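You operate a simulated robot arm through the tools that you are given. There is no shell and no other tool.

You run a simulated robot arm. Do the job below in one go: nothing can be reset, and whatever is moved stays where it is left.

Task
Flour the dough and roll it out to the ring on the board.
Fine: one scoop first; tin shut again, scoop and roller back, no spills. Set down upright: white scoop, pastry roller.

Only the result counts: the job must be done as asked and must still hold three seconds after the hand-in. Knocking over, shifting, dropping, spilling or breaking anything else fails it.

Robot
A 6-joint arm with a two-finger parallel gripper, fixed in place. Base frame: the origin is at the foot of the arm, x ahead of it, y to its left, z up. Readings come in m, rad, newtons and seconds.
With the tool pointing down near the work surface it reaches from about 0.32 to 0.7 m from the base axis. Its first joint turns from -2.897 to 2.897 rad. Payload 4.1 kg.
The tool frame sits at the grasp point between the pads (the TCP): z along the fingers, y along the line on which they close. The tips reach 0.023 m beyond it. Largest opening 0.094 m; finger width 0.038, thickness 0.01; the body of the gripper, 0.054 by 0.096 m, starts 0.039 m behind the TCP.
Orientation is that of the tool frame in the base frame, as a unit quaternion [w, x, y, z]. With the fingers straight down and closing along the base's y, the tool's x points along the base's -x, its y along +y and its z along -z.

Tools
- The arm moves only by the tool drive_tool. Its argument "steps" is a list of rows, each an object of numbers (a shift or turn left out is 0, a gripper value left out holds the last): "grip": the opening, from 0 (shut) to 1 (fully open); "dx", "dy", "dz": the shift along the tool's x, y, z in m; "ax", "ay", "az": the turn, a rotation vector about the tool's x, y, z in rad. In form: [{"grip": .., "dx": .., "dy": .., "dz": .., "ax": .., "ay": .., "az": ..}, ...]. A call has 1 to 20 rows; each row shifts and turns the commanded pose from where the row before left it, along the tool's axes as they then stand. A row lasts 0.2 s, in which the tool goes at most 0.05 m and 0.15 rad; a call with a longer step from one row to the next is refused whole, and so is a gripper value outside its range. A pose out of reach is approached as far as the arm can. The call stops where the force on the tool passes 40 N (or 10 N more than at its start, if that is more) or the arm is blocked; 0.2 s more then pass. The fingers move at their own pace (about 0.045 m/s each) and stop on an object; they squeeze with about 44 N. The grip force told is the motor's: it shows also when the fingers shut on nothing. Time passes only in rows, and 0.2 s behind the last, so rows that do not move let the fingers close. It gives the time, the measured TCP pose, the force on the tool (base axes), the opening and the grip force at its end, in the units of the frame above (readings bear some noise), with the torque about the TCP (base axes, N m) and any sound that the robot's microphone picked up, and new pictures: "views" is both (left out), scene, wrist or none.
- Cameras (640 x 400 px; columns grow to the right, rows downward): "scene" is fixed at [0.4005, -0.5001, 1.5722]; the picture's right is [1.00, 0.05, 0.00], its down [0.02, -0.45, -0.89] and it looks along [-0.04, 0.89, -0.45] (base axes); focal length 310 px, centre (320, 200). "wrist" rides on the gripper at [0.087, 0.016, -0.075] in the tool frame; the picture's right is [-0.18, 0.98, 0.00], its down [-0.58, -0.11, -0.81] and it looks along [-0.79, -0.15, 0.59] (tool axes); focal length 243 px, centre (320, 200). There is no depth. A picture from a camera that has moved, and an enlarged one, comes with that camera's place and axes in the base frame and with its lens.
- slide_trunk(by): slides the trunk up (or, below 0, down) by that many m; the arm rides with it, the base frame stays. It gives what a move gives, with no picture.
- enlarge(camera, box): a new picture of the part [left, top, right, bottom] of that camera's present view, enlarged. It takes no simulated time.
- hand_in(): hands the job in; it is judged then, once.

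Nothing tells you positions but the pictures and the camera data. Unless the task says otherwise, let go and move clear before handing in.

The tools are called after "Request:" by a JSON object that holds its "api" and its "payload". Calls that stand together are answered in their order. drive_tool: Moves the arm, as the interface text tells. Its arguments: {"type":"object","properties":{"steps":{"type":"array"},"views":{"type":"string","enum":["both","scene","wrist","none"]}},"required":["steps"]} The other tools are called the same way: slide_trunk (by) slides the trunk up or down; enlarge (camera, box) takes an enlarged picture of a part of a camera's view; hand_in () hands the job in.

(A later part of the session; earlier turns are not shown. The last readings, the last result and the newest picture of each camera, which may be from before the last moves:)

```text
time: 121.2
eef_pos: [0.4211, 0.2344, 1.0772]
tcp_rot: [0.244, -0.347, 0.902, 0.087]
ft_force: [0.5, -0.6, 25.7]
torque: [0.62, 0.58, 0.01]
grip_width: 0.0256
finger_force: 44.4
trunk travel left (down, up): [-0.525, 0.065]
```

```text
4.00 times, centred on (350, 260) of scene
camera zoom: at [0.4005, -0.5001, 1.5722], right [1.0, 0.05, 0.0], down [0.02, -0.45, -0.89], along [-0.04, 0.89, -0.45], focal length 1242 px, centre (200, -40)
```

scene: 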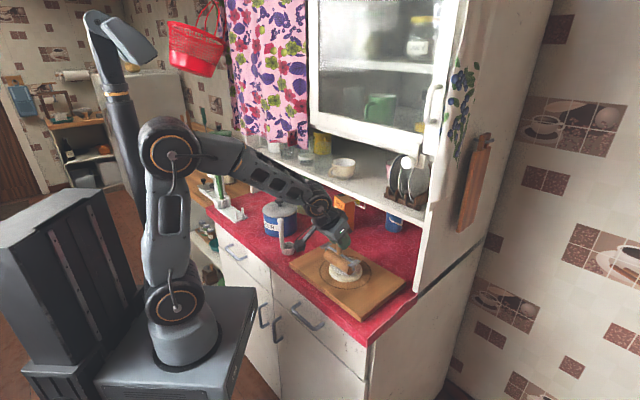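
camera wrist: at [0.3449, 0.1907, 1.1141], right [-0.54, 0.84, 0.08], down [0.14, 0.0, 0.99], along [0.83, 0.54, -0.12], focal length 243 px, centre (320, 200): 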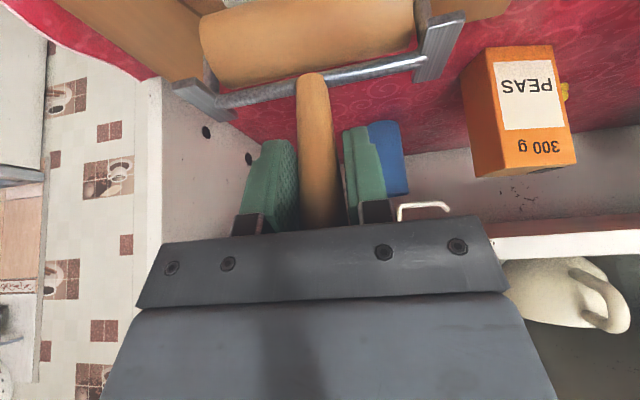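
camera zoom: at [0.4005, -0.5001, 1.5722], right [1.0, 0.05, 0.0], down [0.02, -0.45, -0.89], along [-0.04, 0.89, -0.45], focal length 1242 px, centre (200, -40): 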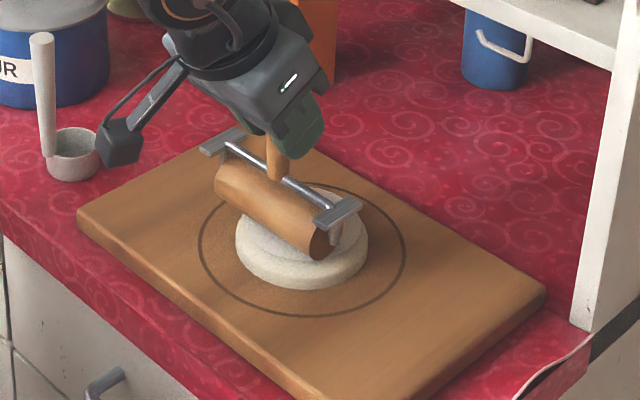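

The dough now spans 133 px and keeps its round shape. I'll continue rolling with gentle lowering.

Request:
{"api": "drive_tool", "payload": {"steps": [{"dx": -0.0122, "dy": 0.0006, "dz": 0.0074}, {"dx": -0.0122, "dy": 0.0006, "dz": 0.0074}, {"dx": -0.0122, "dy": 0.0006, "dz": 0.0074}, {"dx": -0.0122, "dy": 0.0006, "dz": 0.0074}, {"dx": 0.0126, "dy": -0.0006, "dz": -0.0067}, {"dx": 0.0126, "dy": -0.0006, "dz": -0.0067}, {"dx": 0.0126, "dy": -0.0006, "dz": -0.0067}, {"dx": 0.0126, "dy": -0.0006, "dz": -0.0067}], "views": "scene"}}

Request:
{"api": "enlarge", "payload": {"camera": "scene", "box": [300, 210, 400, 310]}}

```text
time: 123.0
eef_pos: [0.4195, 0.2336, 1.076]
tcp_rot: [0.244, -0.346, 0.902, 0.087]
ft_force: [1.8, -2.5, 35.2]
torque: [0.81, 0.78, -0.01]
grip_width: 0.0255
finger_force: 43.5
trunk travel left (down, up): [-0.525, 0.065]
```

scene: 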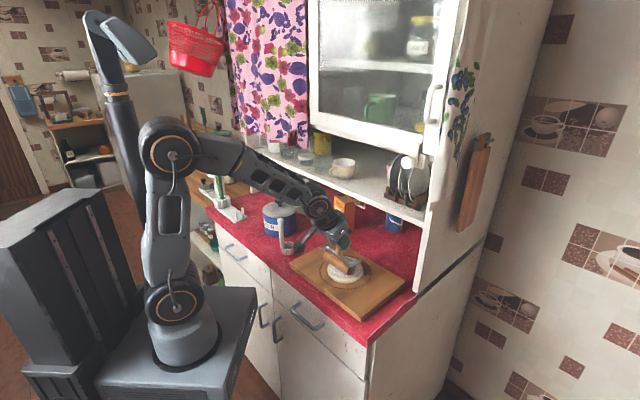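

```text
4.00 times, centred on (350, 260) of scene
camera zoom: at [0.4005, -0.5001, 1.5722], right [1.0, 0.05, 0.0], down [0.02, -0.45, -0.89], along [-0.04, 0.89, -0.45], focal length 1242 px, centre (200, -40)
```

zoom: 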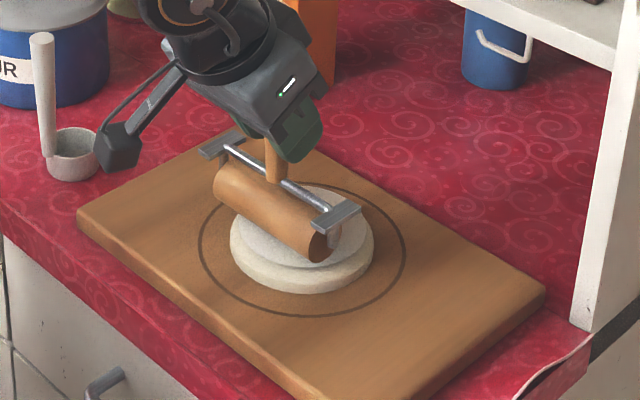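

It's now 144 px, but the force is up to 35 N, so I'll ease off a millimetre and continue rolling at lighter pressure.

Request:
{"api": "drive_tool", "payload": {"steps": [{"dx": -0.0131, "dy": 0.0006, "dz": 0.0058}, {"dx": -0.0124, "dy": 0.0006, "dz": 0.0071}, {"dx": -0.0124, "dy": 0.0006, "dz": 0.0071}, {"dx": -0.0124, "dy": 0.0006, "dz": 0.0071}, {"dx": 0.0125, "dy": -0.0006, "dz": -0.0069}, {"dx": 0.0125, "dy": -0.0006, "dz": -0.0069}, {"dx": 0.0125, "dy": -0.0006, "dz": -0.0069}, {"dx": 0.0125, "dy": -0.0006, "dz": -0.0069}], "views": "both"}}

Request:
{"api": "enlarge", "payload": {"camera": "scene", "box": [300, 210, 400, 310]}}

```text
time: 124.8
eef_pos: [0.4207, 0.2352, 1.0731]
tcp_rot: [0.242, -0.347, 0.902, 0.086]
ft_force: [0.8, -0.5, 7.2]
torque: [0.21, 0.18, 0.01]
grip_width: 0.0254
finger_force: 43.9
trunk travel left (down, up): [-0.525, 0.065]
camera wrist: at [0.3259, 0.1724, 1.095], right [-0.54, 0.84, 0.08], down [0.14, 0.0, 0.99], along [0.83, 0.54, -0.12], focal length 243 px, centre (320, 200)
```

scene: 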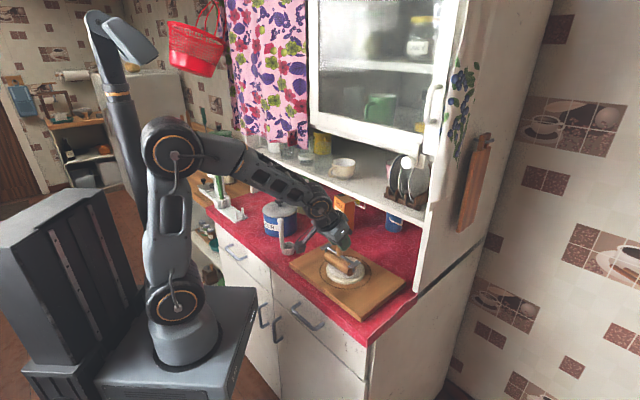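
wrist: 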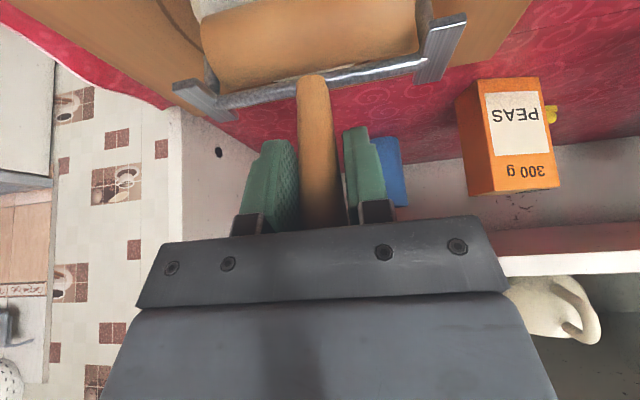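

```text
4.00 times, centred on (350, 260) of scene
camera zoom: at [0.4005, -0.5001, 1.5722], right [1.0, 0.05, 0.0], down [0.02, -0.45, -0.89], along [-0.04, 0.89, -0.45], focal length 1242 px, centre (200, -40)
```

zoom: 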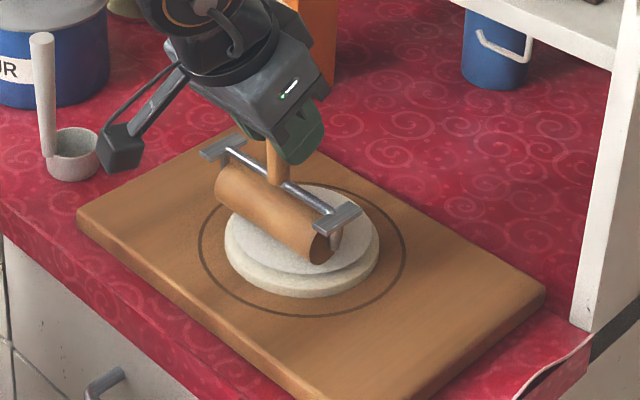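

It's 155 px now. I'll continue, lowering slightly with each pass.

Request:
{"api": "drive_tool", "payload": {"steps": [{"dx": -0.0119, "dy": 0.0006, "dz": 0.008}, {"dx": -0.0122, "dy": 0.0006, "dz": 0.0074}, {"dx": -0.0122, "dy": 0.0006, "dz": 0.0074}, {"dx": -0.0122, "dy": 0.0006, "dz": 0.0074}, {"dx": 0.0126, "dy": -0.0006, "dz": -0.0067}, {"dx": 0.0126, "dy": -0.0006, "dz": -0.0067}, {"dx": 0.0126, "dy": -0.0006, "dz": -0.0067}, {"dx": 0.0126, "dy": -0.0006, "dz": -0.0067}], "views": "scene"}}

Request:
{"api": "enlarge", "payload": {"camera": "scene", "box": [300, 210, 400, 310]}}

```text
time: 126.5
eef_pos: [0.4201, 0.2341, 1.0705]
tcp_rot: [0.244, -0.346, 0.902, 0.086]
ft_force: [1.6, -2.0, 16.0]
torque: [0.51, 0.52, -0.01]
grip_width: 0.0255
finger_force: 44.2
trunk travel left (down, up): [-0.525, 0.065]
```

scene: 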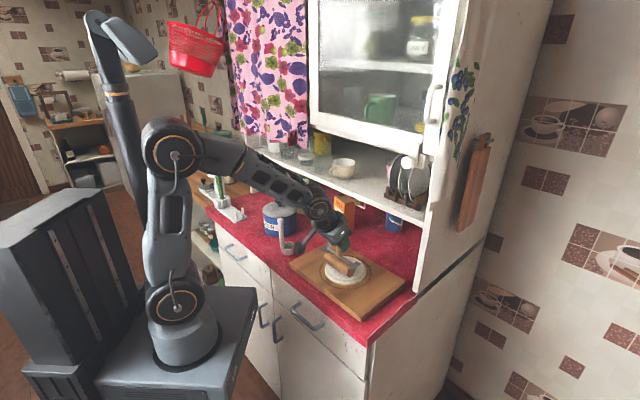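

```text
4.00 times, centred on (350, 260) of scene
camera zoom: at [0.4005, -0.5001, 1.5722], right [1.0, 0.05, 0.0], down [0.02, -0.45, -0.89], along [-0.04, 0.89, -0.45], focal length 1242 px, centre (200, -40)
```

zoom: 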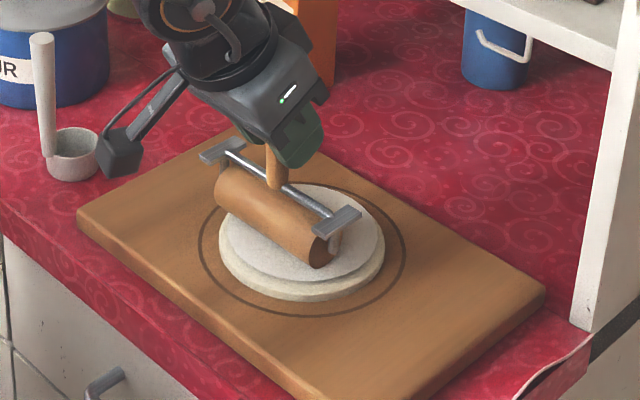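

166 px of 207. I'll do another cycle.

Request:
{"api": "drive_tool", "payload": {"steps": [{"dx": -0.0121, "dy": 0.0006, "dz": 0.0076}, {"dx": -0.0122, "dy": 0.0006, "dz": 0.0074}, {"dx": -0.0122, "dy": 0.0006, "dz": 0.0074}, {"dx": -0.0122, "dy": 0.0006, "dz": 0.0074}, {"dx": 0.0126, "dy": -0.0006, "dz": -0.0068}, {"dx": 0.0126, "dy": -0.0006, "dz": -0.0068}, {"dx": 0.0126, "dy": -0.0006, "dz": -0.0068}, {"dx": 0.0126, "dy": -0.0006, "dz": -0.0068}], "views": "scene"}}

Request:
{"api": "enlarge", "payload": {"camera": "scene", "box": [300, 210, 400, 310]}}

```text
time: 128.3
eef_pos: [0.4201, 0.2326, 1.0671]
tcp_rot: [0.244, -0.346, 0.902, 0.086]
ft_force: [4.3, -5.1, 28.4]
torque: [0.58, 0.55, -0.01]
grip_width: 0.0255
finger_force: 43.7
trunk travel left (down, up): [-0.525, 0.065]
```

scene: 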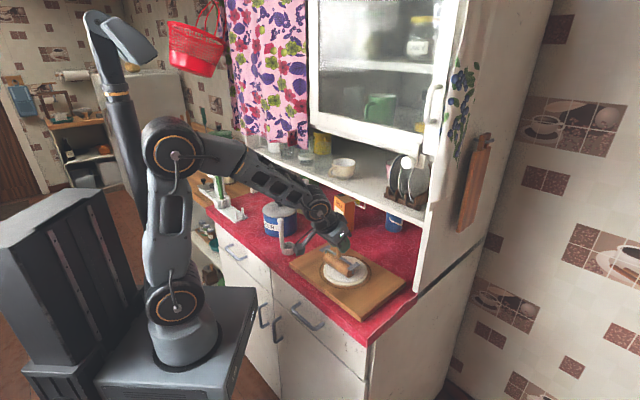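

```text
4.00 times, centred on (350, 260) of scene
camera zoom: at [0.4005, -0.5001, 1.5722], right [1.0, 0.05, 0.0], down [0.02, -0.45, -0.89], along [-0.04, 0.89, -0.45], focal length 1242 px, centre (200, -40)
```

zoom: 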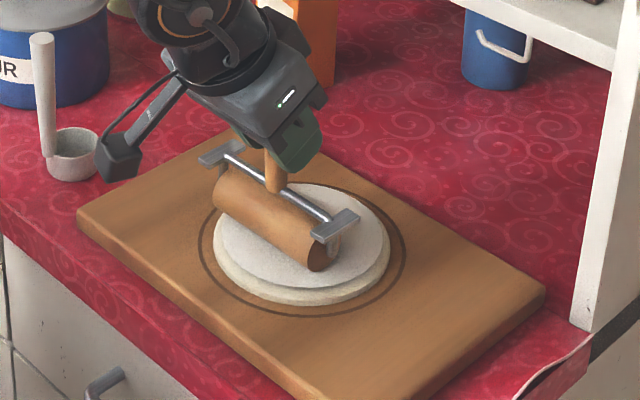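

176 px. Another cycle at steady height.

Request:
{"api": "drive_tool", "payload": {"steps": [{"dx": -0.0124, "dy": 0.0006, "dz": 0.0071}, {"dx": -0.0124, "dy": 0.0006, "dz": 0.0071}, {"dx": -0.0123, "dy": 0.0006, "dz": 0.0073}, {"dx": -0.0122, "dy": 0.0006, "dz": 0.0074}, {"dx": 0.0126, "dy": -0.0006, "dz": -0.0068}, {"dx": 0.0126, "dy": -0.0006, "dz": -0.0068}, {"dx": 0.0125, "dy": -0.0006, "dz": -0.0069}, {"dx": 0.0125, "dy": -0.0006, "dz": -0.0069}], "views": "scene"}}

Request:
{"api": "enlarge", "payload": {"camera": "scene", "box": [300, 210, 400, 310]}}

```text
time: 130.2
eef_pos: [0.4207, 0.2344, 1.0654]
tcp_rot: [0.242, -0.347, 0.902, 0.087]
ft_force: [-0.4, 0.3, 14.7]
torque: [0.6, 0.62, 0.01]
grip_width: 0.0253
finger_force: 44.3
trunk travel left (down, up): [-0.525, 0.065]
```

scene: 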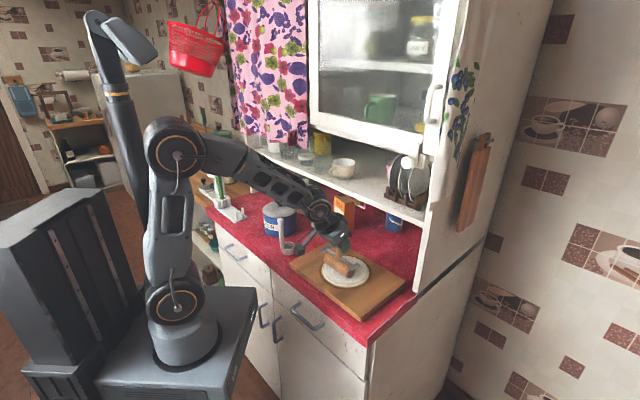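

```text
4.00 times, centred on (350, 260) of scene
camera zoom: at [0.4005, -0.5001, 1.5722], right [1.0, 0.05, 0.0], down [0.02, -0.45, -0.89], along [-0.04, 0.89, -0.45], focal length 1242 px, centre (200, -40)
```

zoom: 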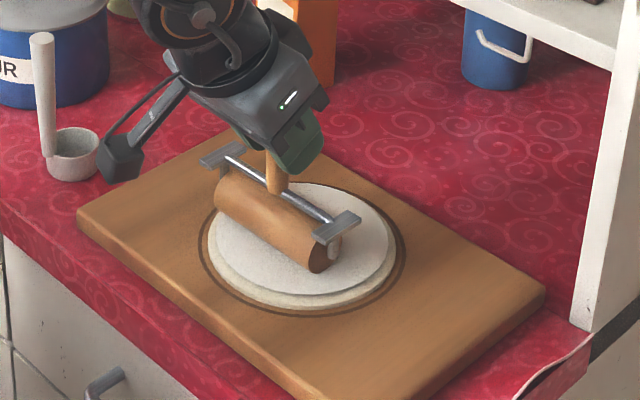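

188 px, so it's getting close. One more cycle, then I'll check closely.

Request:
{"api": "drive_tool", "payload": {"steps": [{"dx": -0.0122, "dy": 0.0006, "dz": 0.0074}, {"dx": -0.0123, "dy": 0.0006, "dz": 0.0073}, {"dx": -0.0123, "dy": 0.0006, "dz": 0.0073}, {"dx": -0.0123, "dy": 0.0006, "dz": 0.0073}, {"dx": 0.0125, "dy": -0.0006, "dz": -0.0069}, {"dx": 0.0125, "dy": -0.0006, "dz": -0.0069}], "views": "scene"}}

Request:
{"api": "enlarge", "payload": {"camera": "scene", "box": [300, 210, 400, 310]}}

Request:
{"api": "enlarge", "payload": {"camera": "scene", "box": [325, 260, 385, 300]}}

```text
time: 131.6
eef_pos: [0.44, 0.2545, 1.0651]
tcp_rot: [0.242, -0.346, 0.902, 0.085]
ft_force: [-1.2, 2.3, 12.1]
torque: [0.69, 0.7, 0.03]
grip_width: 0.0253
finger_force: 43.7
trunk travel left (down, up): [-0.525, 0.065]
```

scene: 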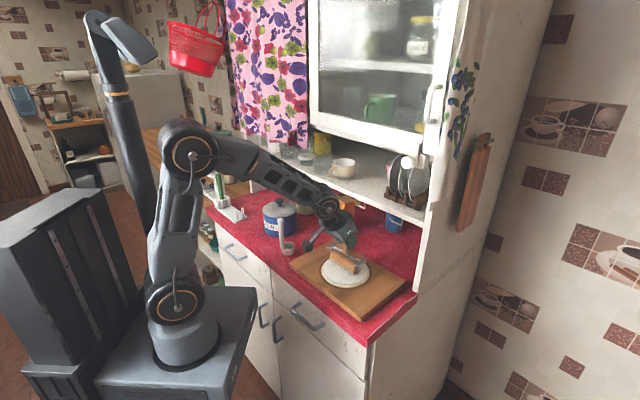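

```text
4.00 times, centred on (350, 260) of scene
camera zoom: at [0.4005, -0.5001, 1.5722], right [1.0, 0.05, 0.0], down [0.02, -0.45, -0.89], along [-0.04, 0.89, -0.45], focal length 1242 px, centre (200, -40)
```

zoom: 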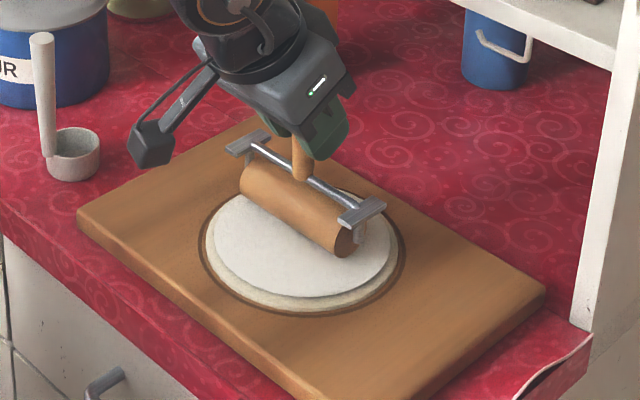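

```text
10.00 times, centred on (355, 280) of scene
camera zoom: at [0.4005, -0.5001, 1.5722], right [1.0, 0.05, 0.0], down [0.02, -0.45, -0.89], along [-0.04, 0.89, -0.45], focal length 3104 px, centre (-30, -600)
```

zoom: 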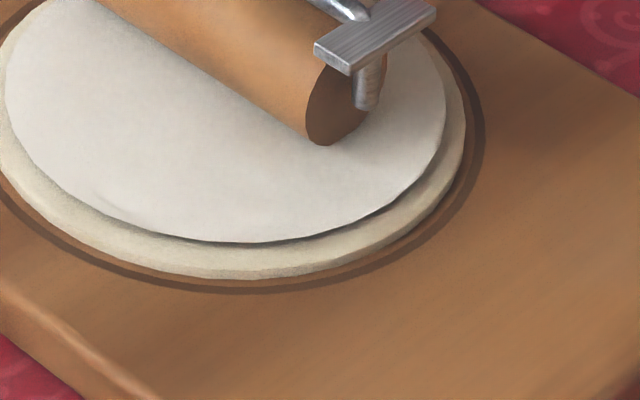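

The edge is about 2–4 mm short of the ring line. I'll do a half cycle more with light pressure.

Request:
{"api": "drive_tool", "payload": {"steps": [{"dx": 0.0127, "dy": -0.0006, "dz": -0.0065}, {"dx": 0.0126, "dy": -0.0006, "dz": -0.0068}, {"dx": -0.0123, "dy": 0.0006, "dz": 0.0073}, {"dx": -0.0123, "dy": 0.0006, "dz": 0.0073}], "views": "scene"}}

Request:
{"api": "enlarge", "payload": {"camera": "scene", "box": [300, 210, 400, 310]}}

Request:
{"api": "enlarge", "payload": {"camera": "scene", "box": [325, 260, 385, 300]}}

```text
time: 132.6
eef_pos: [0.441, 0.2554, 1.0638]
tcp_rot: [0.246, -0.345, 0.902, 0.086]
ft_force: [4.0, -3.5, 35.0]
torque: [0.93, 0.86, -0.03]
grip_width: 0.0255
finger_force: 43.8
trunk travel left (down, up): [-0.525, 0.065]
```

scene: 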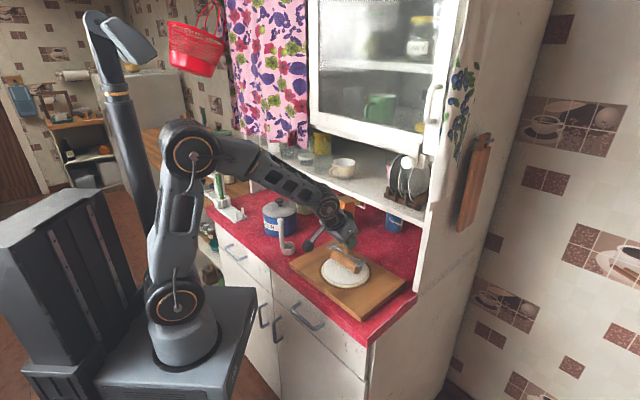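

```text
4.00 times, centred on (350, 260) of scene
camera zoom: at [0.4005, -0.5001, 1.5722], right [1.0, 0.05, 0.0], down [0.02, -0.45, -0.89], along [-0.04, 0.89, -0.45], focal length 1242 px, centre (200, -40)
```

zoom: 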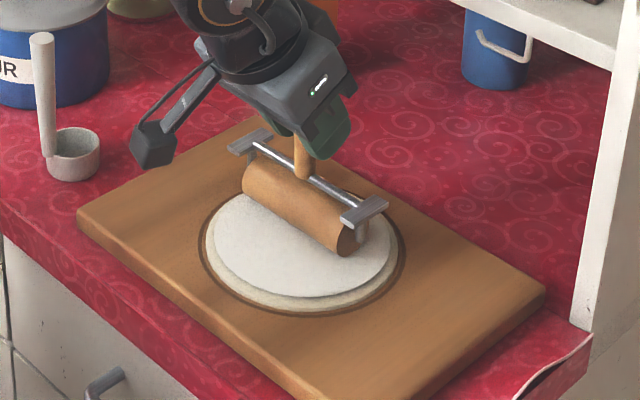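

```text
10.00 times, centred on (355, 280) of scene
camera zoom: at [0.4005, -0.5001, 1.5722], right [1.0, 0.05, 0.0], down [0.02, -0.45, -0.89], along [-0.04, 0.89, -0.45], focal length 3104 px, centre (-30, -600)
```

zoom: 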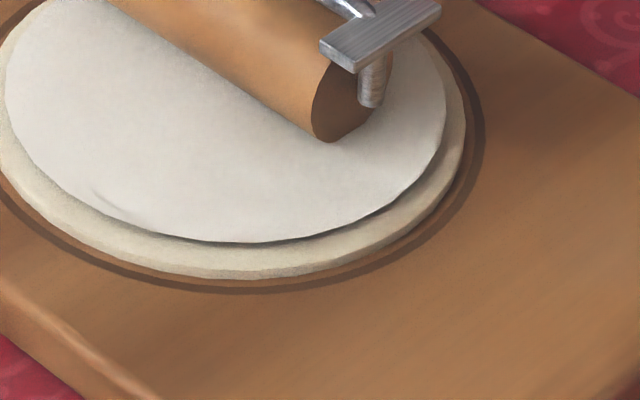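

There was no growth in that half cycle, so maybe longer strokes are needed. I'll ease the pressure and roll further toward both edges.

Request:
{"api": "drive_tool", "payload": {"steps": [{"dx": -0.013, "dy": 0.0006, "dz": 0.006}, {"dx": -0.0124, "dy": 0.0006, "dz": 0.0071}, {"dx": -0.0124, "dy": 0.0006, "dz": 0.0071}, {"dx": 0.0124, "dy": -0.0006, "dz": -0.0071}, {"dx": 0.0124, "dy": -0.0006, "dz": -0.0071}, {"dx": 0.0124, "dy": -0.0006, "dz": -0.0071}, {"dx": 0.0124, "dy": -0.0006, "dz": -0.0071}, {"dx": 0.0124, "dy": -0.0006, "dz": -0.0071}, {"dx": 0.0124, "dy": -0.0006, "dz": -0.0071}], "views": "scene"}}

Request:
{"api": "enlarge", "payload": {"camera": "scene", "box": [300, 210, 400, 310]}}

Request:
{"api": "enlarge", "payload": {"camera": "scene", "box": [325, 260, 385, 300]}}

```text
time: 134.6
eef_pos: [0.4085, 0.2232, 1.0641]
tcp_rot: [0.242, -0.346, 0.902, 0.086]
ft_force: [3.6, -4.6, 11.4]
torque: [0.15, 0.13, -0.05]
grip_width: 0.0254
finger_force: 44.1
trunk travel left (down, up): [-0.525, 0.065]
```

scene: 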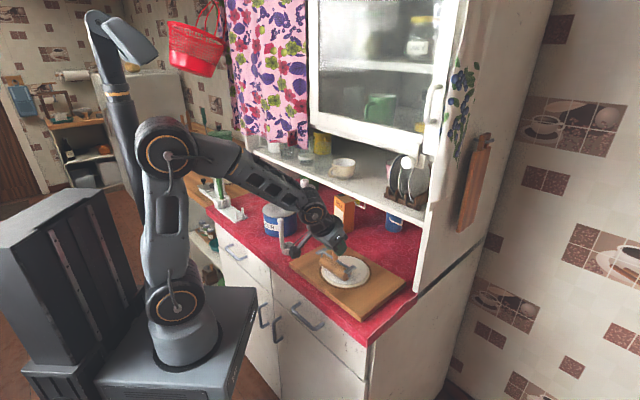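

```text
4.00 times, centred on (350, 260) of scene
camera zoom: at [0.4005, -0.5001, 1.5722], right [1.0, 0.05, 0.0], down [0.02, -0.45, -0.89], along [-0.04, 0.89, -0.45], focal length 1242 px, centre (200, -40)
```

zoom: 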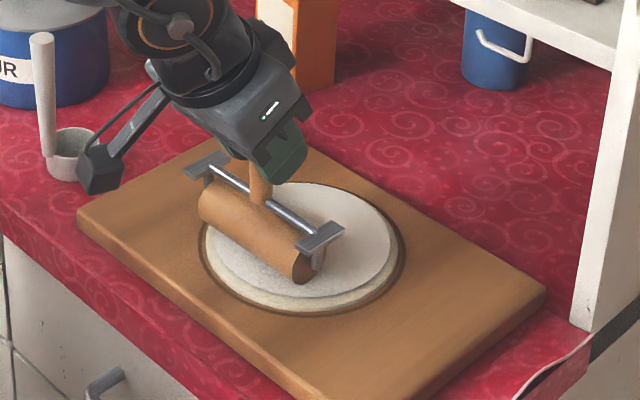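

```text
10.00 times, centred on (355, 280) of scene
camera zoom: at [0.4005, -0.5001, 1.5722], right [1.0, 0.05, 0.0], down [0.02, -0.45, -0.89], along [-0.04, 0.89, -0.45], focal length 3104 px, centre (-30, -600)
```

zoom: 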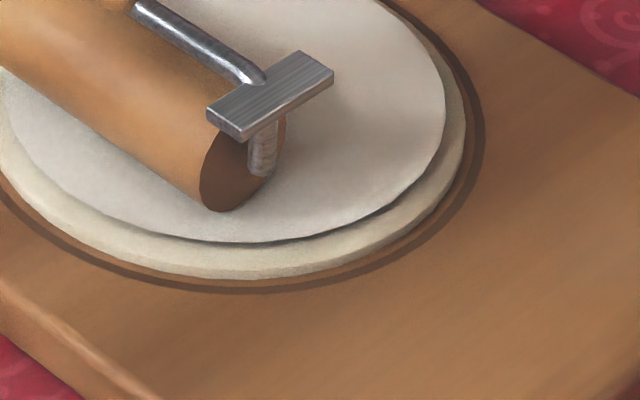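

There's no further growth, so the dough may be at its final size just inside the ring. To be sure, I'll lift, turn the roller 90°, and try a cross roll.

Request:
{"api": "drive_tool", "payload": {"steps": [{"dx": -0.0148, "dy": -0.0004, "dz": -0.0261}, {"dx": -0.0182, "dy": 0.0009, "dz": 0.0104}, {"dx": -0.0182, "dy": 0.0009, "dz": 0.0103}, {"ax": 0.0705, "ay": 0.0019, "az": 0.1241}, {"ax": 0.0705, "ay": 0.0019, "az": 0.1241}, {"ax": 0.0705, "ay": 0.0019, "az": 0.1241}, {"ax": 0.0705, "ay": 0.0019, "az": 0.1241}, {"ax": 0.0705, "ay": 0.0019, "az": 0.1241}, {"ax": 0.0705, "ay": 0.0019, "az": 0.1241}, {"ax": 0.0705, "ay": 0.0019, "az": 0.1241}, {"ax": 0.0705, "ay": 0.0019, "az": 0.1241}, {"ax": 0.0705, "ay": 0.0019, "az": 0.1241}, {"ax": 0.0705, "ay": 0.0019, "az": 0.1241}, {"ax": 0.0705, "ay": 0.0019, "az": 0.1241}, {}]}}

Request:
{"api": "enlarge", "payload": {"camera": "scene", "box": [300, 210, 400, 310]}}

```text
time: 137.8
eef_pos: [0.4408, 0.2546, 1.0935]
tcp_rot: [0.23, 0.393, 0.884, -0.109]
ft_force: [-0.5, 0.0, -2.1]
torque: [0.01, 0.01, 0.01]
grip_width: 0.0253
finger_force: 43.5
trunk travel left (down, up): [-0.525, 0.065]
camera wrist: at [0.377, 0.3485, 1.1149], right [0.84, 0.54, 0.08], down [0.0, -0.14, 0.99], along [0.54, -0.83, -0.12], focal length 243 px, centre (320, 200)
```

scene: 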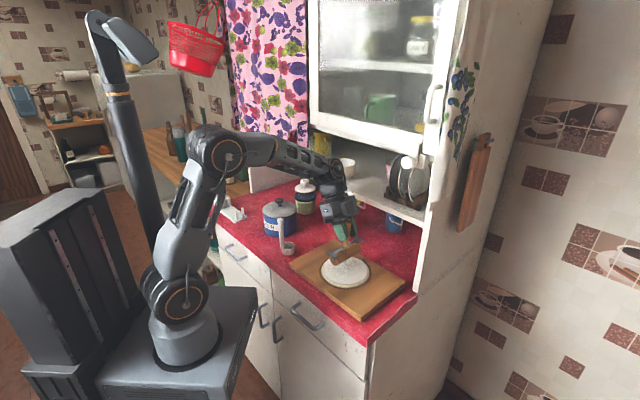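
wrist: 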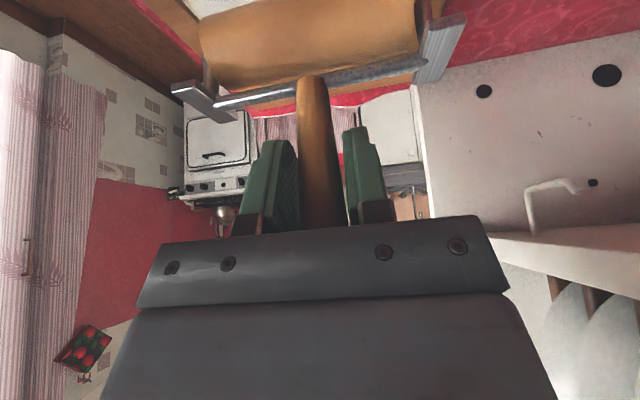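

```text
4.00 times, centred on (350, 260) of scene
camera zoom: at [0.4005, -0.5001, 1.5722], right [1.0, 0.05, 0.0], down [0.02, -0.45, -0.89], along [-0.04, 0.89, -0.45], focal length 1242 px, centre (200, -40)
```

zoom: 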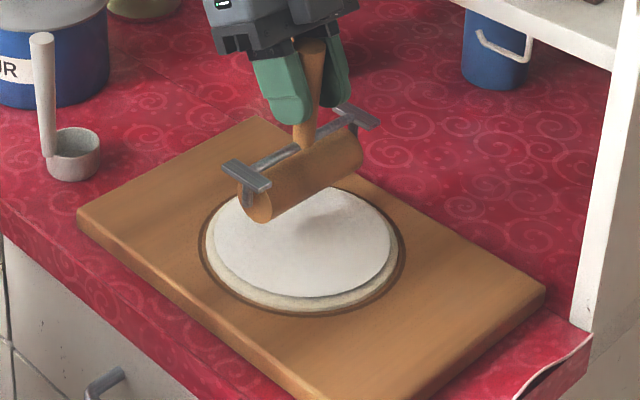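

Turned. The dough almost fills the ring from all sides. I'll lower to light contact for the cross roll.

Request:
{"api": "drive_tool", "payload": {"steps": [{"dx": 0.0064, "dy": 0.0001, "dz": 0.0113}, {"dx": 0.0064, "dy": 0.0001, "dz": 0.0113}, {"dx": 0.0012, "dz": 0.0022}, {}], "views": "none"}}

```text
time: 138.8
eef_pos: [0.438, 0.2538, 1.0643]
tcp_rot: [0.231, 0.393, 0.883, -0.108]
ft_force: [0.0, -1.6, 7.2]
torque: [0.26, -0.29, 0.0]
grip_width: 0.0255
finger_force: 43.9
trunk travel left (down, up): [-0.525, 0.065]
```

Request:
{"api": "drive_tool", "payload": {"steps": [{"dx": 0.0006, "dz": 0.0011}, {"dx": -0.0125, "dy": 0.0006, "dz": 0.007}, {"dx": -0.0125, "dy": 0.0006, "dz": 0.007}, {"dx": 0.0125, "dy": -0.0006, "dz": -0.007}, {"dx": 0.0125, "dy": -0.0006, "dz": -0.007}, {"dx": 0.0125, "dy": -0.0006, "dz": -0.007}, {"dx": 0.0125, "dy": -0.0006, "dz": -0.007}, {"dx": -0.0125, "dy": 0.0006, "dz": 0.007}, {"dx": -0.0125, "dy": 0.0006, "dz": 0.007}], "views": "scene"}}

Request:
{"api": "enlarge", "payload": {"camera": "scene", "box": [300, 210, 400, 310]}}

Request:
{"api": "enlarge", "payload": {"camera": "scene", "box": [325, 260, 385, 300]}}

```text
time: 140.8
eef_pos: [0.4393, 0.2518, 1.0638]
tcp_rot: [0.232, 0.392, 0.883, -0.108]
ft_force: [1.2, 0.6, 17.9]
torque: [0.76, -0.73, -0.02]
grip_width: 0.0255
finger_force: 44.0
trunk travel left (down, up): [-0.525, 0.065]
```

scene: 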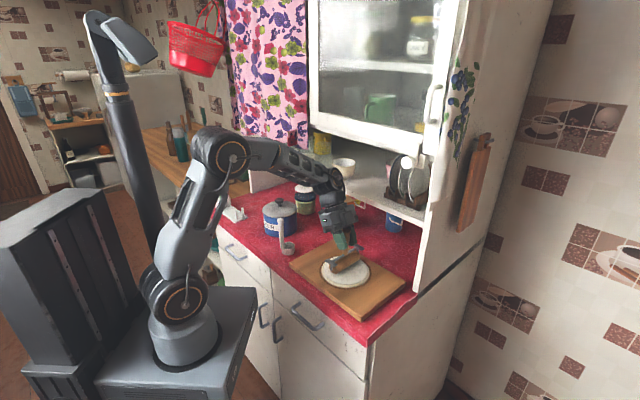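

```text
4.00 times, centred on (350, 260) of scene
camera zoom: at [0.4005, -0.5001, 1.5722], right [1.0, 0.05, 0.0], down [0.02, -0.45, -0.89], along [-0.04, 0.89, -0.45], focal length 1242 px, centre (200, -40)
```

zoom: 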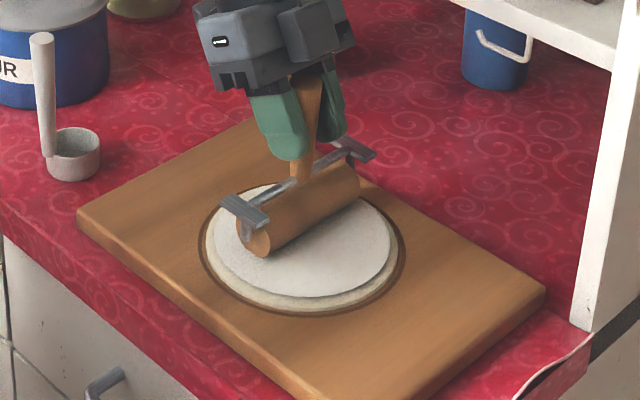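

```text
10.00 times, centred on (355, 280) of scene
camera zoom: at [0.4005, -0.5001, 1.5722], right [1.0, 0.05, 0.0], down [0.02, -0.45, -0.89], along [-0.04, 0.89, -0.45], focal length 3104 px, centre (-30, -600)
```

zoom: 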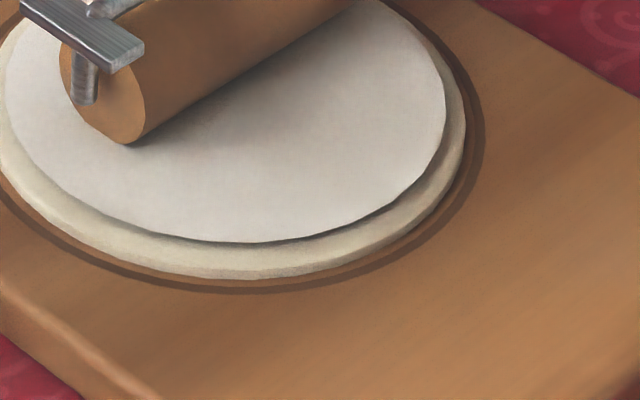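

Still no change, so the dough is at its final size, filling the ring. I'll lift the roller off, turn it back, and check the whole dough.

Request:
{"api": "drive_tool", "payload": {"steps": [{"dx": -0.0099, "dz": -0.0174}, {"dx": -0.0148, "dz": -0.0262}, {"ax": -0.0705, "ay": -0.0019, "az": -0.1241}, {"ax": -0.0705, "ay": -0.0019, "az": -0.1241}, {"ax": -0.0705, "ay": -0.0019, "az": -0.1241}, {"ax": -0.0705, "ay": -0.0019, "az": -0.1241}, {"ax": -0.0705, "ay": -0.0019, "az": -0.1241}, {"ax": -0.0705, "ay": -0.0019, "az": -0.1241}, {"ax": -0.0705, "ay": -0.0019, "az": -0.1241}, {"ax": -0.0705, "ay": -0.0019, "az": -0.1241}, {"ax": -0.0705, "ay": -0.0019, "az": -0.1241}, {"ax": -0.0705, "ay": -0.0019, "az": -0.1241}, {"ax": -0.0705, "ay": -0.0019, "az": -0.1241}, {}], "views": "scene"}}

```text
time: 143.8
eef_pos: [0.4406, 0.2548, 1.1134]
tcp_rot: [0.241, -0.348, 0.902, 0.087]
ft_force: [0.2, 0.4, -2.1]
torque: [-0.01, -0.05, 0.01]
grip_width: 0.0254
finger_force: 43.7
trunk travel left (down, up): [-0.525, 0.065]
```

scene: 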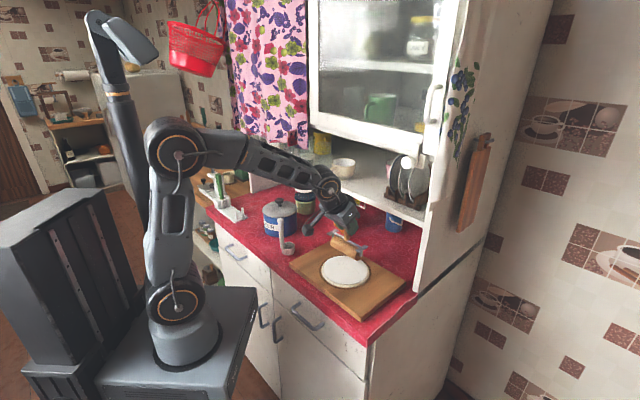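

The orientation is restored. I'll take the roller back along the same route, raised above the tin.

Request:
{"api": "drive_tool", "payload": {"steps": [{"dx": -0.0215, "dy": -0.0006, "dz": -0.0378}, {"dx": -0.0215, "dy": -0.0007, "dz": -0.0378}, {"dx": 0.0137, "dy": 0.0346, "dz": -0.0083}, {"dx": 0.0137, "dy": 0.0346, "dz": -0.0083}, {"dx": 0.0137, "dy": 0.0346, "dz": -0.0083}, {"dx": 0.0137, "dy": 0.0346, "dz": -0.0083}, {"dx": 0.0138, "dy": 0.0344, "dz": -0.0084}, {}], "views": "scene"}}

Request:
{"api": "enlarge", "payload": {"camera": "scene", "box": [290, 210, 410, 310]}}

```text
time: 145.6
eef_pos: [0.2664, 0.3307, 1.2018]
tcp_rot: [0.242, -0.347, 0.902, 0.085]
ft_force: [-0.4, 0.2, -1.6]
torque: [-0.02, 0.01, -0.03]
grip_width: 0.0255
finger_force: 43.8
trunk travel left (down, up): [-0.525, 0.065]
```

scene: 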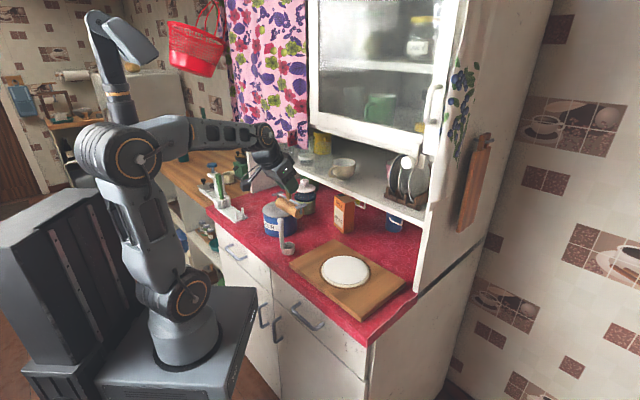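

```text
4.00 times, centred on (350, 260) of scene
camera zoom: at [0.4005, -0.5001, 1.5722], right [1.0, 0.05, 0.0], down [0.02, -0.45, -0.89], along [-0.04, 0.89, -0.45], focal length 1242 px, centre (200, -40)
```

zoom: 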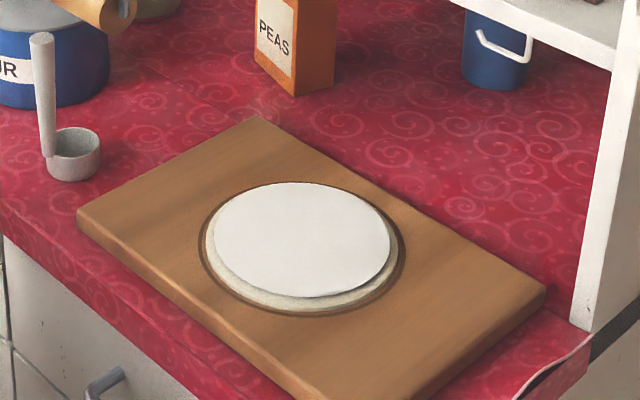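

The dough is evenly rolled out to the ring. I'll continue to the rack with the roller.

Request:
{"api": "drive_tool", "payload": {"steps": [{"dx": 0.0021, "dy": 0.0384, "dz": -0.0018}, {"dx": 0.0021, "dy": 0.0384, "dz": -0.0018}, {"dx": 0.0021, "dy": 0.0384, "dz": -0.0018}, {"dx": 0.0021, "dy": 0.0384, "dz": -0.0018}, {"dx": 0.0021, "dy": 0.0384, "dz": -0.0018}, {"dx": 0.0021, "dy": 0.0384, "dz": -0.0018}, {"dx": 0.0021, "dy": 0.0384, "dz": -0.0018}, {"dx": 0.0021, "dy": 0.0384, "dz": -0.0018}, {"dx": 0.0021, "dy": 0.0384, "dz": -0.0018}, {"dx": 0.0021, "dy": 0.0384, "dz": -0.0018}, {}], "views": "none"}}

Request:
{"api": "drive_tool", "payload": {"steps": [{}], "views": "scene"}}

Request:
{"api": "enlarge", "payload": {"camera": "scene", "box": [190, 130, 270, 230]}}

```text
time: 147.9
eef_pos: [-0.0103, 0.5986, 1.2016]
tcp_rot: [0.241, -0.348, 0.902, 0.085]
ft_force: [0.3, 0.2, -1.7]
torque: [0.01, 0.0, 0.02]
grip_width: 0.0254
finger_force: 44.3
trunk travel left (down, up): [-0.525, 0.065]
```

```text
time: 148.3
eef_pos: [-0.0102, 0.5971, 1.2017]
tcp_rot: [0.242, -0.347, 0.902, 0.085]
ft_force: [0.2, 0.2, -2.6]
torque: [0.02, -0.02, -0.01]
grip_width: 0.025
finger_force: 44.4
trunk travel left (down, up): [-0.525, 0.065]
```

scene: 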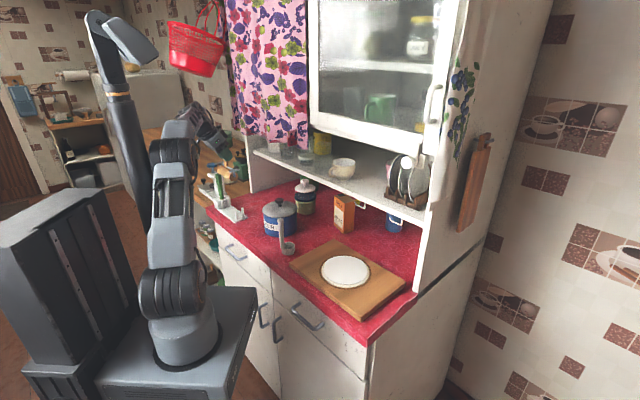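

```text
4.00 times, centred on (230, 180) of scene
camera zoom: at [0.4005, -0.5001, 1.5722], right [1.0, 0.05, 0.0], down [0.02, -0.45, -0.89], along [-0.04, 0.89, -0.45], focal length 1242 px, centre (680, 280)
```

zoom: 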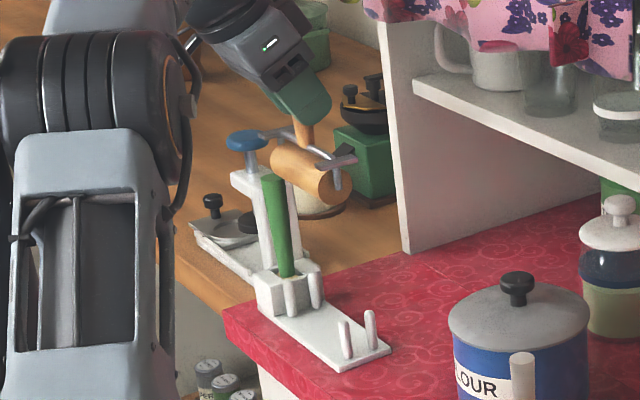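

The roller is directly above the rack, matching its pick-up position. I'll lower it to just above the posts and check alignment.

Request:
{"api": "drive_tool", "payload": {"steps": [{"dx": 0.0138, "dy": 0.0004, "dz": 0.0243}, {"dx": 0.0138, "dy": 0.0004, "dz": 0.0243}, {"dx": 0.0138, "dy": 0.0004, "dz": 0.0243}, {"dx": 0.0126, "dy": 0.0004, "dz": 0.0222}, {}]}}

Request:
{"api": "enlarge", "payload": {"camera": "scene", "box": [200, 150, 260, 230]}}

Request:
{"api": "enlarge", "payload": {"camera": "wrist", "box": [140, 0, 500, 140]}}

```text
time: 149.6
eef_pos: [-0.0114, 0.5983, 1.0928]
tcp_rot: [0.242, -0.347, 0.902, 0.085]
ft_force: [0.2, 0.1, -1.8]
torque: [-0.02, 0.0, -0.01]
grip_width: 0.0255
finger_force: 44.1
trunk travel left (down, up): [-0.525, 0.065]
camera wrist: at [-0.1068, 0.5354, 1.1144], right [-0.54, 0.84, 0.08], down [0.14, 0.0, 0.99], along [0.83, 0.54, -0.12], focal length 243 px, centre (320, 200)
```

scene: 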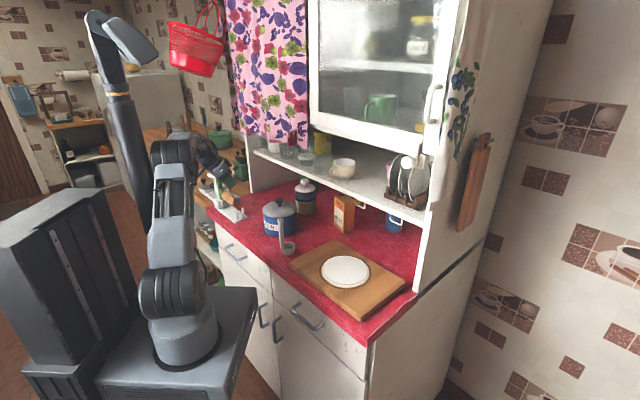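
wrist: 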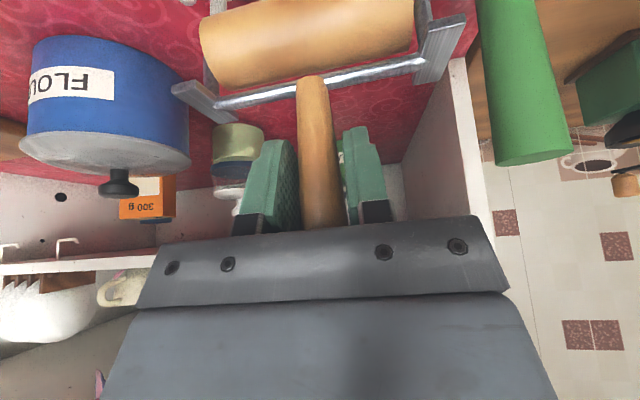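

```text
5.00 times, centred on (230, 190) of scene
camera zoom: at [0.4005, -0.5001, 1.5722], right [1.0, 0.05, 0.0], down [0.02, -0.45, -0.89], along [-0.04, 0.89, -0.45], focal length 1552 px, centre (770, 250)
```

zoom: 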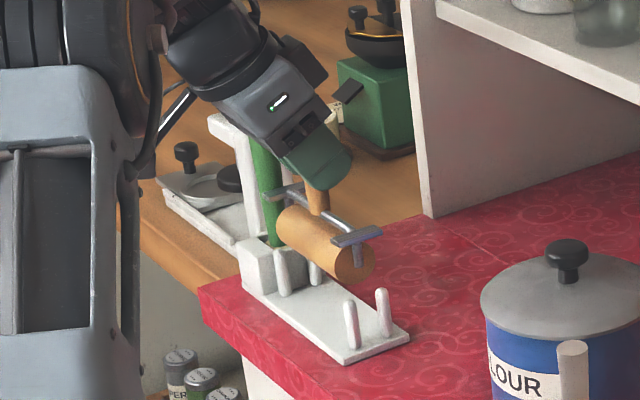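

```text
1.78 times, centred on (320, 70) of wrist
camera zoom: at [-0.1068, 0.5354, 1.1144], right [-0.54, 0.84, 0.08], down [0.14, 0.0, 0.99], along [0.83, 0.54, -0.12], focal length 431 px, centre (320, 431)
```

zoom: 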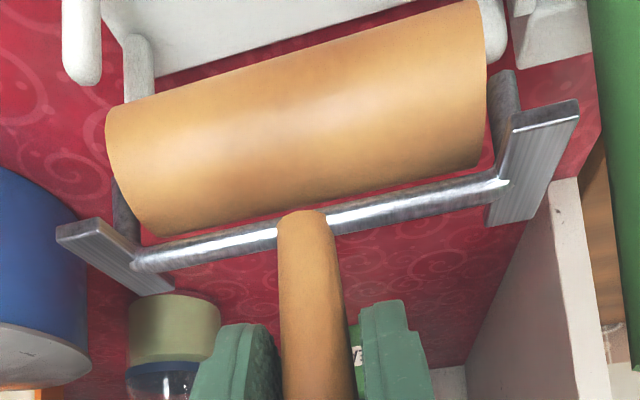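

The barrel and end bars line up with the posts as they did at the start. I'll lower further, then find contact gently.

Request:
{"api": "drive_tool", "payload": {"steps": [{"dx": 0.0089, "dy": 0.0002, "dz": 0.0157}, {"dx": 0.0089, "dy": 0.0003, "dz": 0.0156}, {"dx": 0.002, "dz": 0.0035}, {}]}}

Request:
{"api": "enlarge", "payload": {"camera": "scene", "box": [200, 150, 260, 230]}}

```text
time: 150.6
eef_pos: [-0.0106, 0.5974, 1.0526]
tcp_rot: [0.242, -0.346, 0.902, 0.085]
ft_force: [-0.2, 0.2, -1.3]
torque: [-0.01, -0.02, 0.0]
grip_width: 0.0254
finger_force: 44.0
trunk travel left (down, up): [-0.525, 0.065]
camera wrist: at [-0.1055, 0.5351, 1.0747], right [-0.54, 0.84, 0.08], down [0.14, 0.0, 0.99], along [0.83, 0.54, -0.12], focal length 243 px, centre (320, 200)
```

scene: 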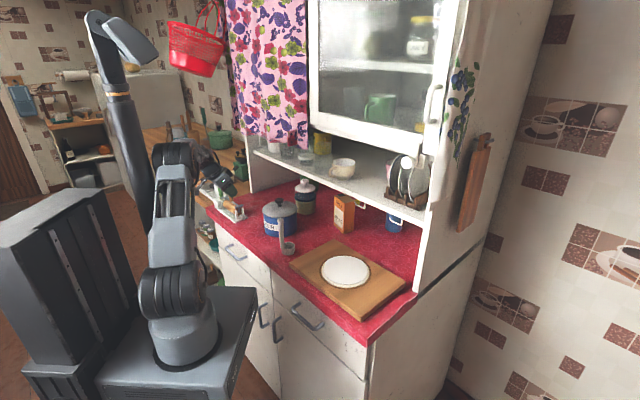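
wrist: 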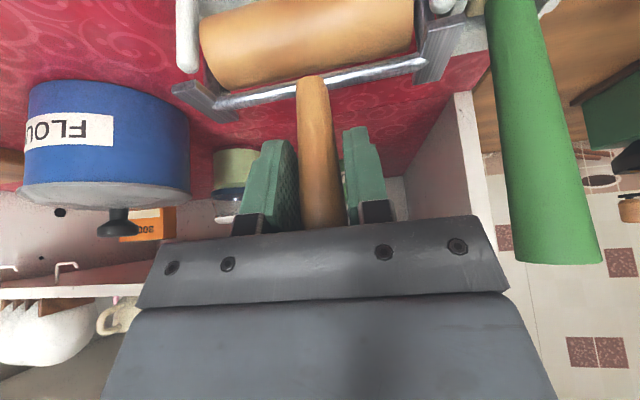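

```text
5.00 times, centred on (230, 190) of scene
camera zoom: at [0.4005, -0.5001, 1.5722], right [1.0, 0.05, 0.0], down [0.02, -0.45, -0.89], along [-0.04, 0.89, -0.45], focal length 1552 px, centre (770, 250)
```

zoom: 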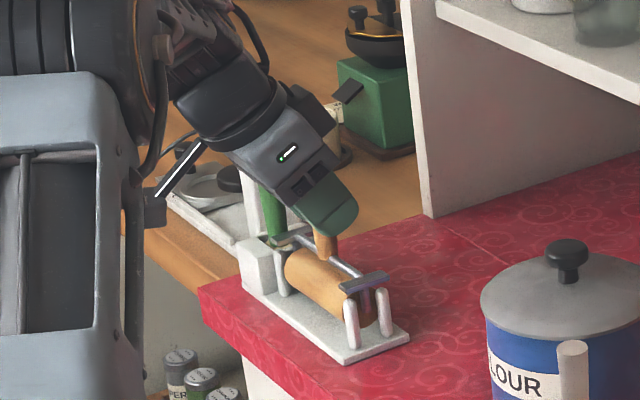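

The bars are a few millimetres above the posts. I'll lower in small steps to contact.

Request:
{"api": "drive_tool", "payload": {"steps": [{"dx": 0.0015, "dz": 0.0026}, {"dx": 0.001, "dz": 0.0017}, {}], "views": "none"}}

Request:
{"api": "drive_tool", "payload": {"steps": [{"dx": 0.0005, "dz": 0.0009}, {"dx": 0.0005, "dz": 0.0009}, {}], "views": "none"}}

```text
time: 151.3
eef_pos: [-0.0119, 0.5974, 1.0474]
tcp_rot: [0.242, -0.347, 0.902, 0.085]
ft_force: [-1.1, -0.5, -2.6]
torque: [-0.01, -0.03, 0.01]
grip_width: 0.0254
finger_force: 44.3
trunk travel left (down, up): [-0.525, 0.065]
```

```text
time: 152.2
eef_pos: [-0.0101, 0.5968, 1.0468]
tcp_rot: [0.242, -0.347, 0.902, 0.088]
ft_force: [0.3, 1.0, 8.6]
torque: [0.69, 0.29, -0.09]
grip_width: 0.0253
finger_force: 44.2
trunk travel left (down, up): [-0.525, 0.065]
```

The roller has touched its posts. I'll release slowly and look.

Request:
{"api": "drive_tool", "payload": {"steps": [{"dx": 0.0003, "dz": 0.0005}, {"grip": 0.32}, {"grip": 0.4}, {"grip": 0.55}, {"grip": 0.7}, {}, {}]}}

Request:
{"api": "enlarge", "payload": {"camera": "scene", "box": [200, 150, 260, 230]}}

```text
time: 153.8
eef_pos: [-0.0106, 0.5981, 1.0443]
tcp_rot: [0.242, -0.347, 0.902, 0.086]
ft_force: [-0.2, -0.2, 0.4]
torque: [-0.02, -0.04, -0.02]
grip_width: 0.0659
finger_force: 0.0
trunk travel left (down, up): [-0.525, 0.065]
camera wrist: at [-0.1063, 0.5345, 1.0659], right [-0.54, 0.84, 0.08], down [0.14, 0.0, 0.99], along [0.83, 0.54, -0.12], focal length 243 px, centre (320, 200)
```

scene: 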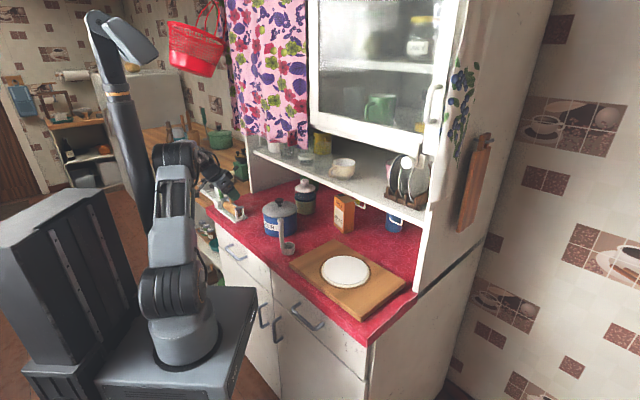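
wrist: 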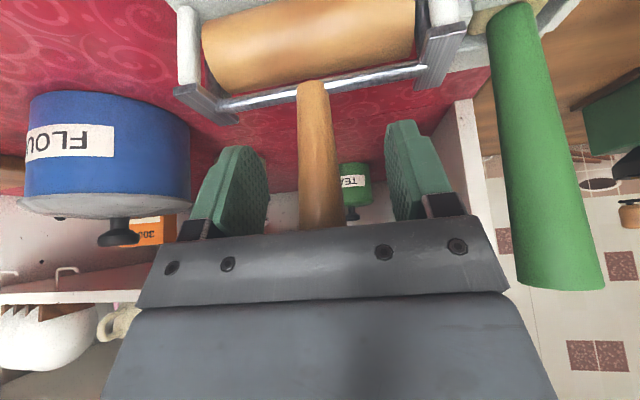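

```text
5.00 times, centred on (230, 190) of scene
camera zoom: at [0.4005, -0.5001, 1.5722], right [1.0, 0.05, 0.0], down [0.02, -0.45, -0.89], along [-0.04, 0.89, -0.45], focal length 1552 px, centre (770, 250)
```

zoom: 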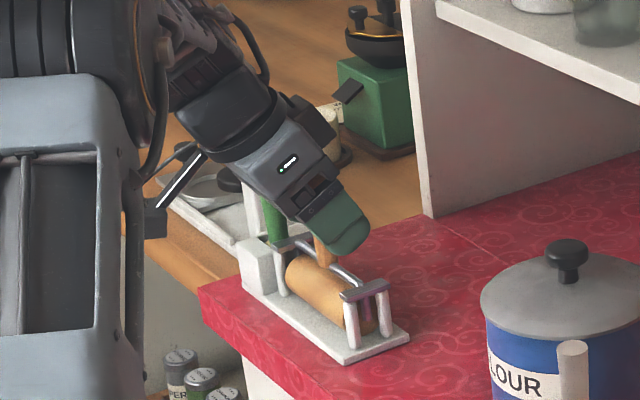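

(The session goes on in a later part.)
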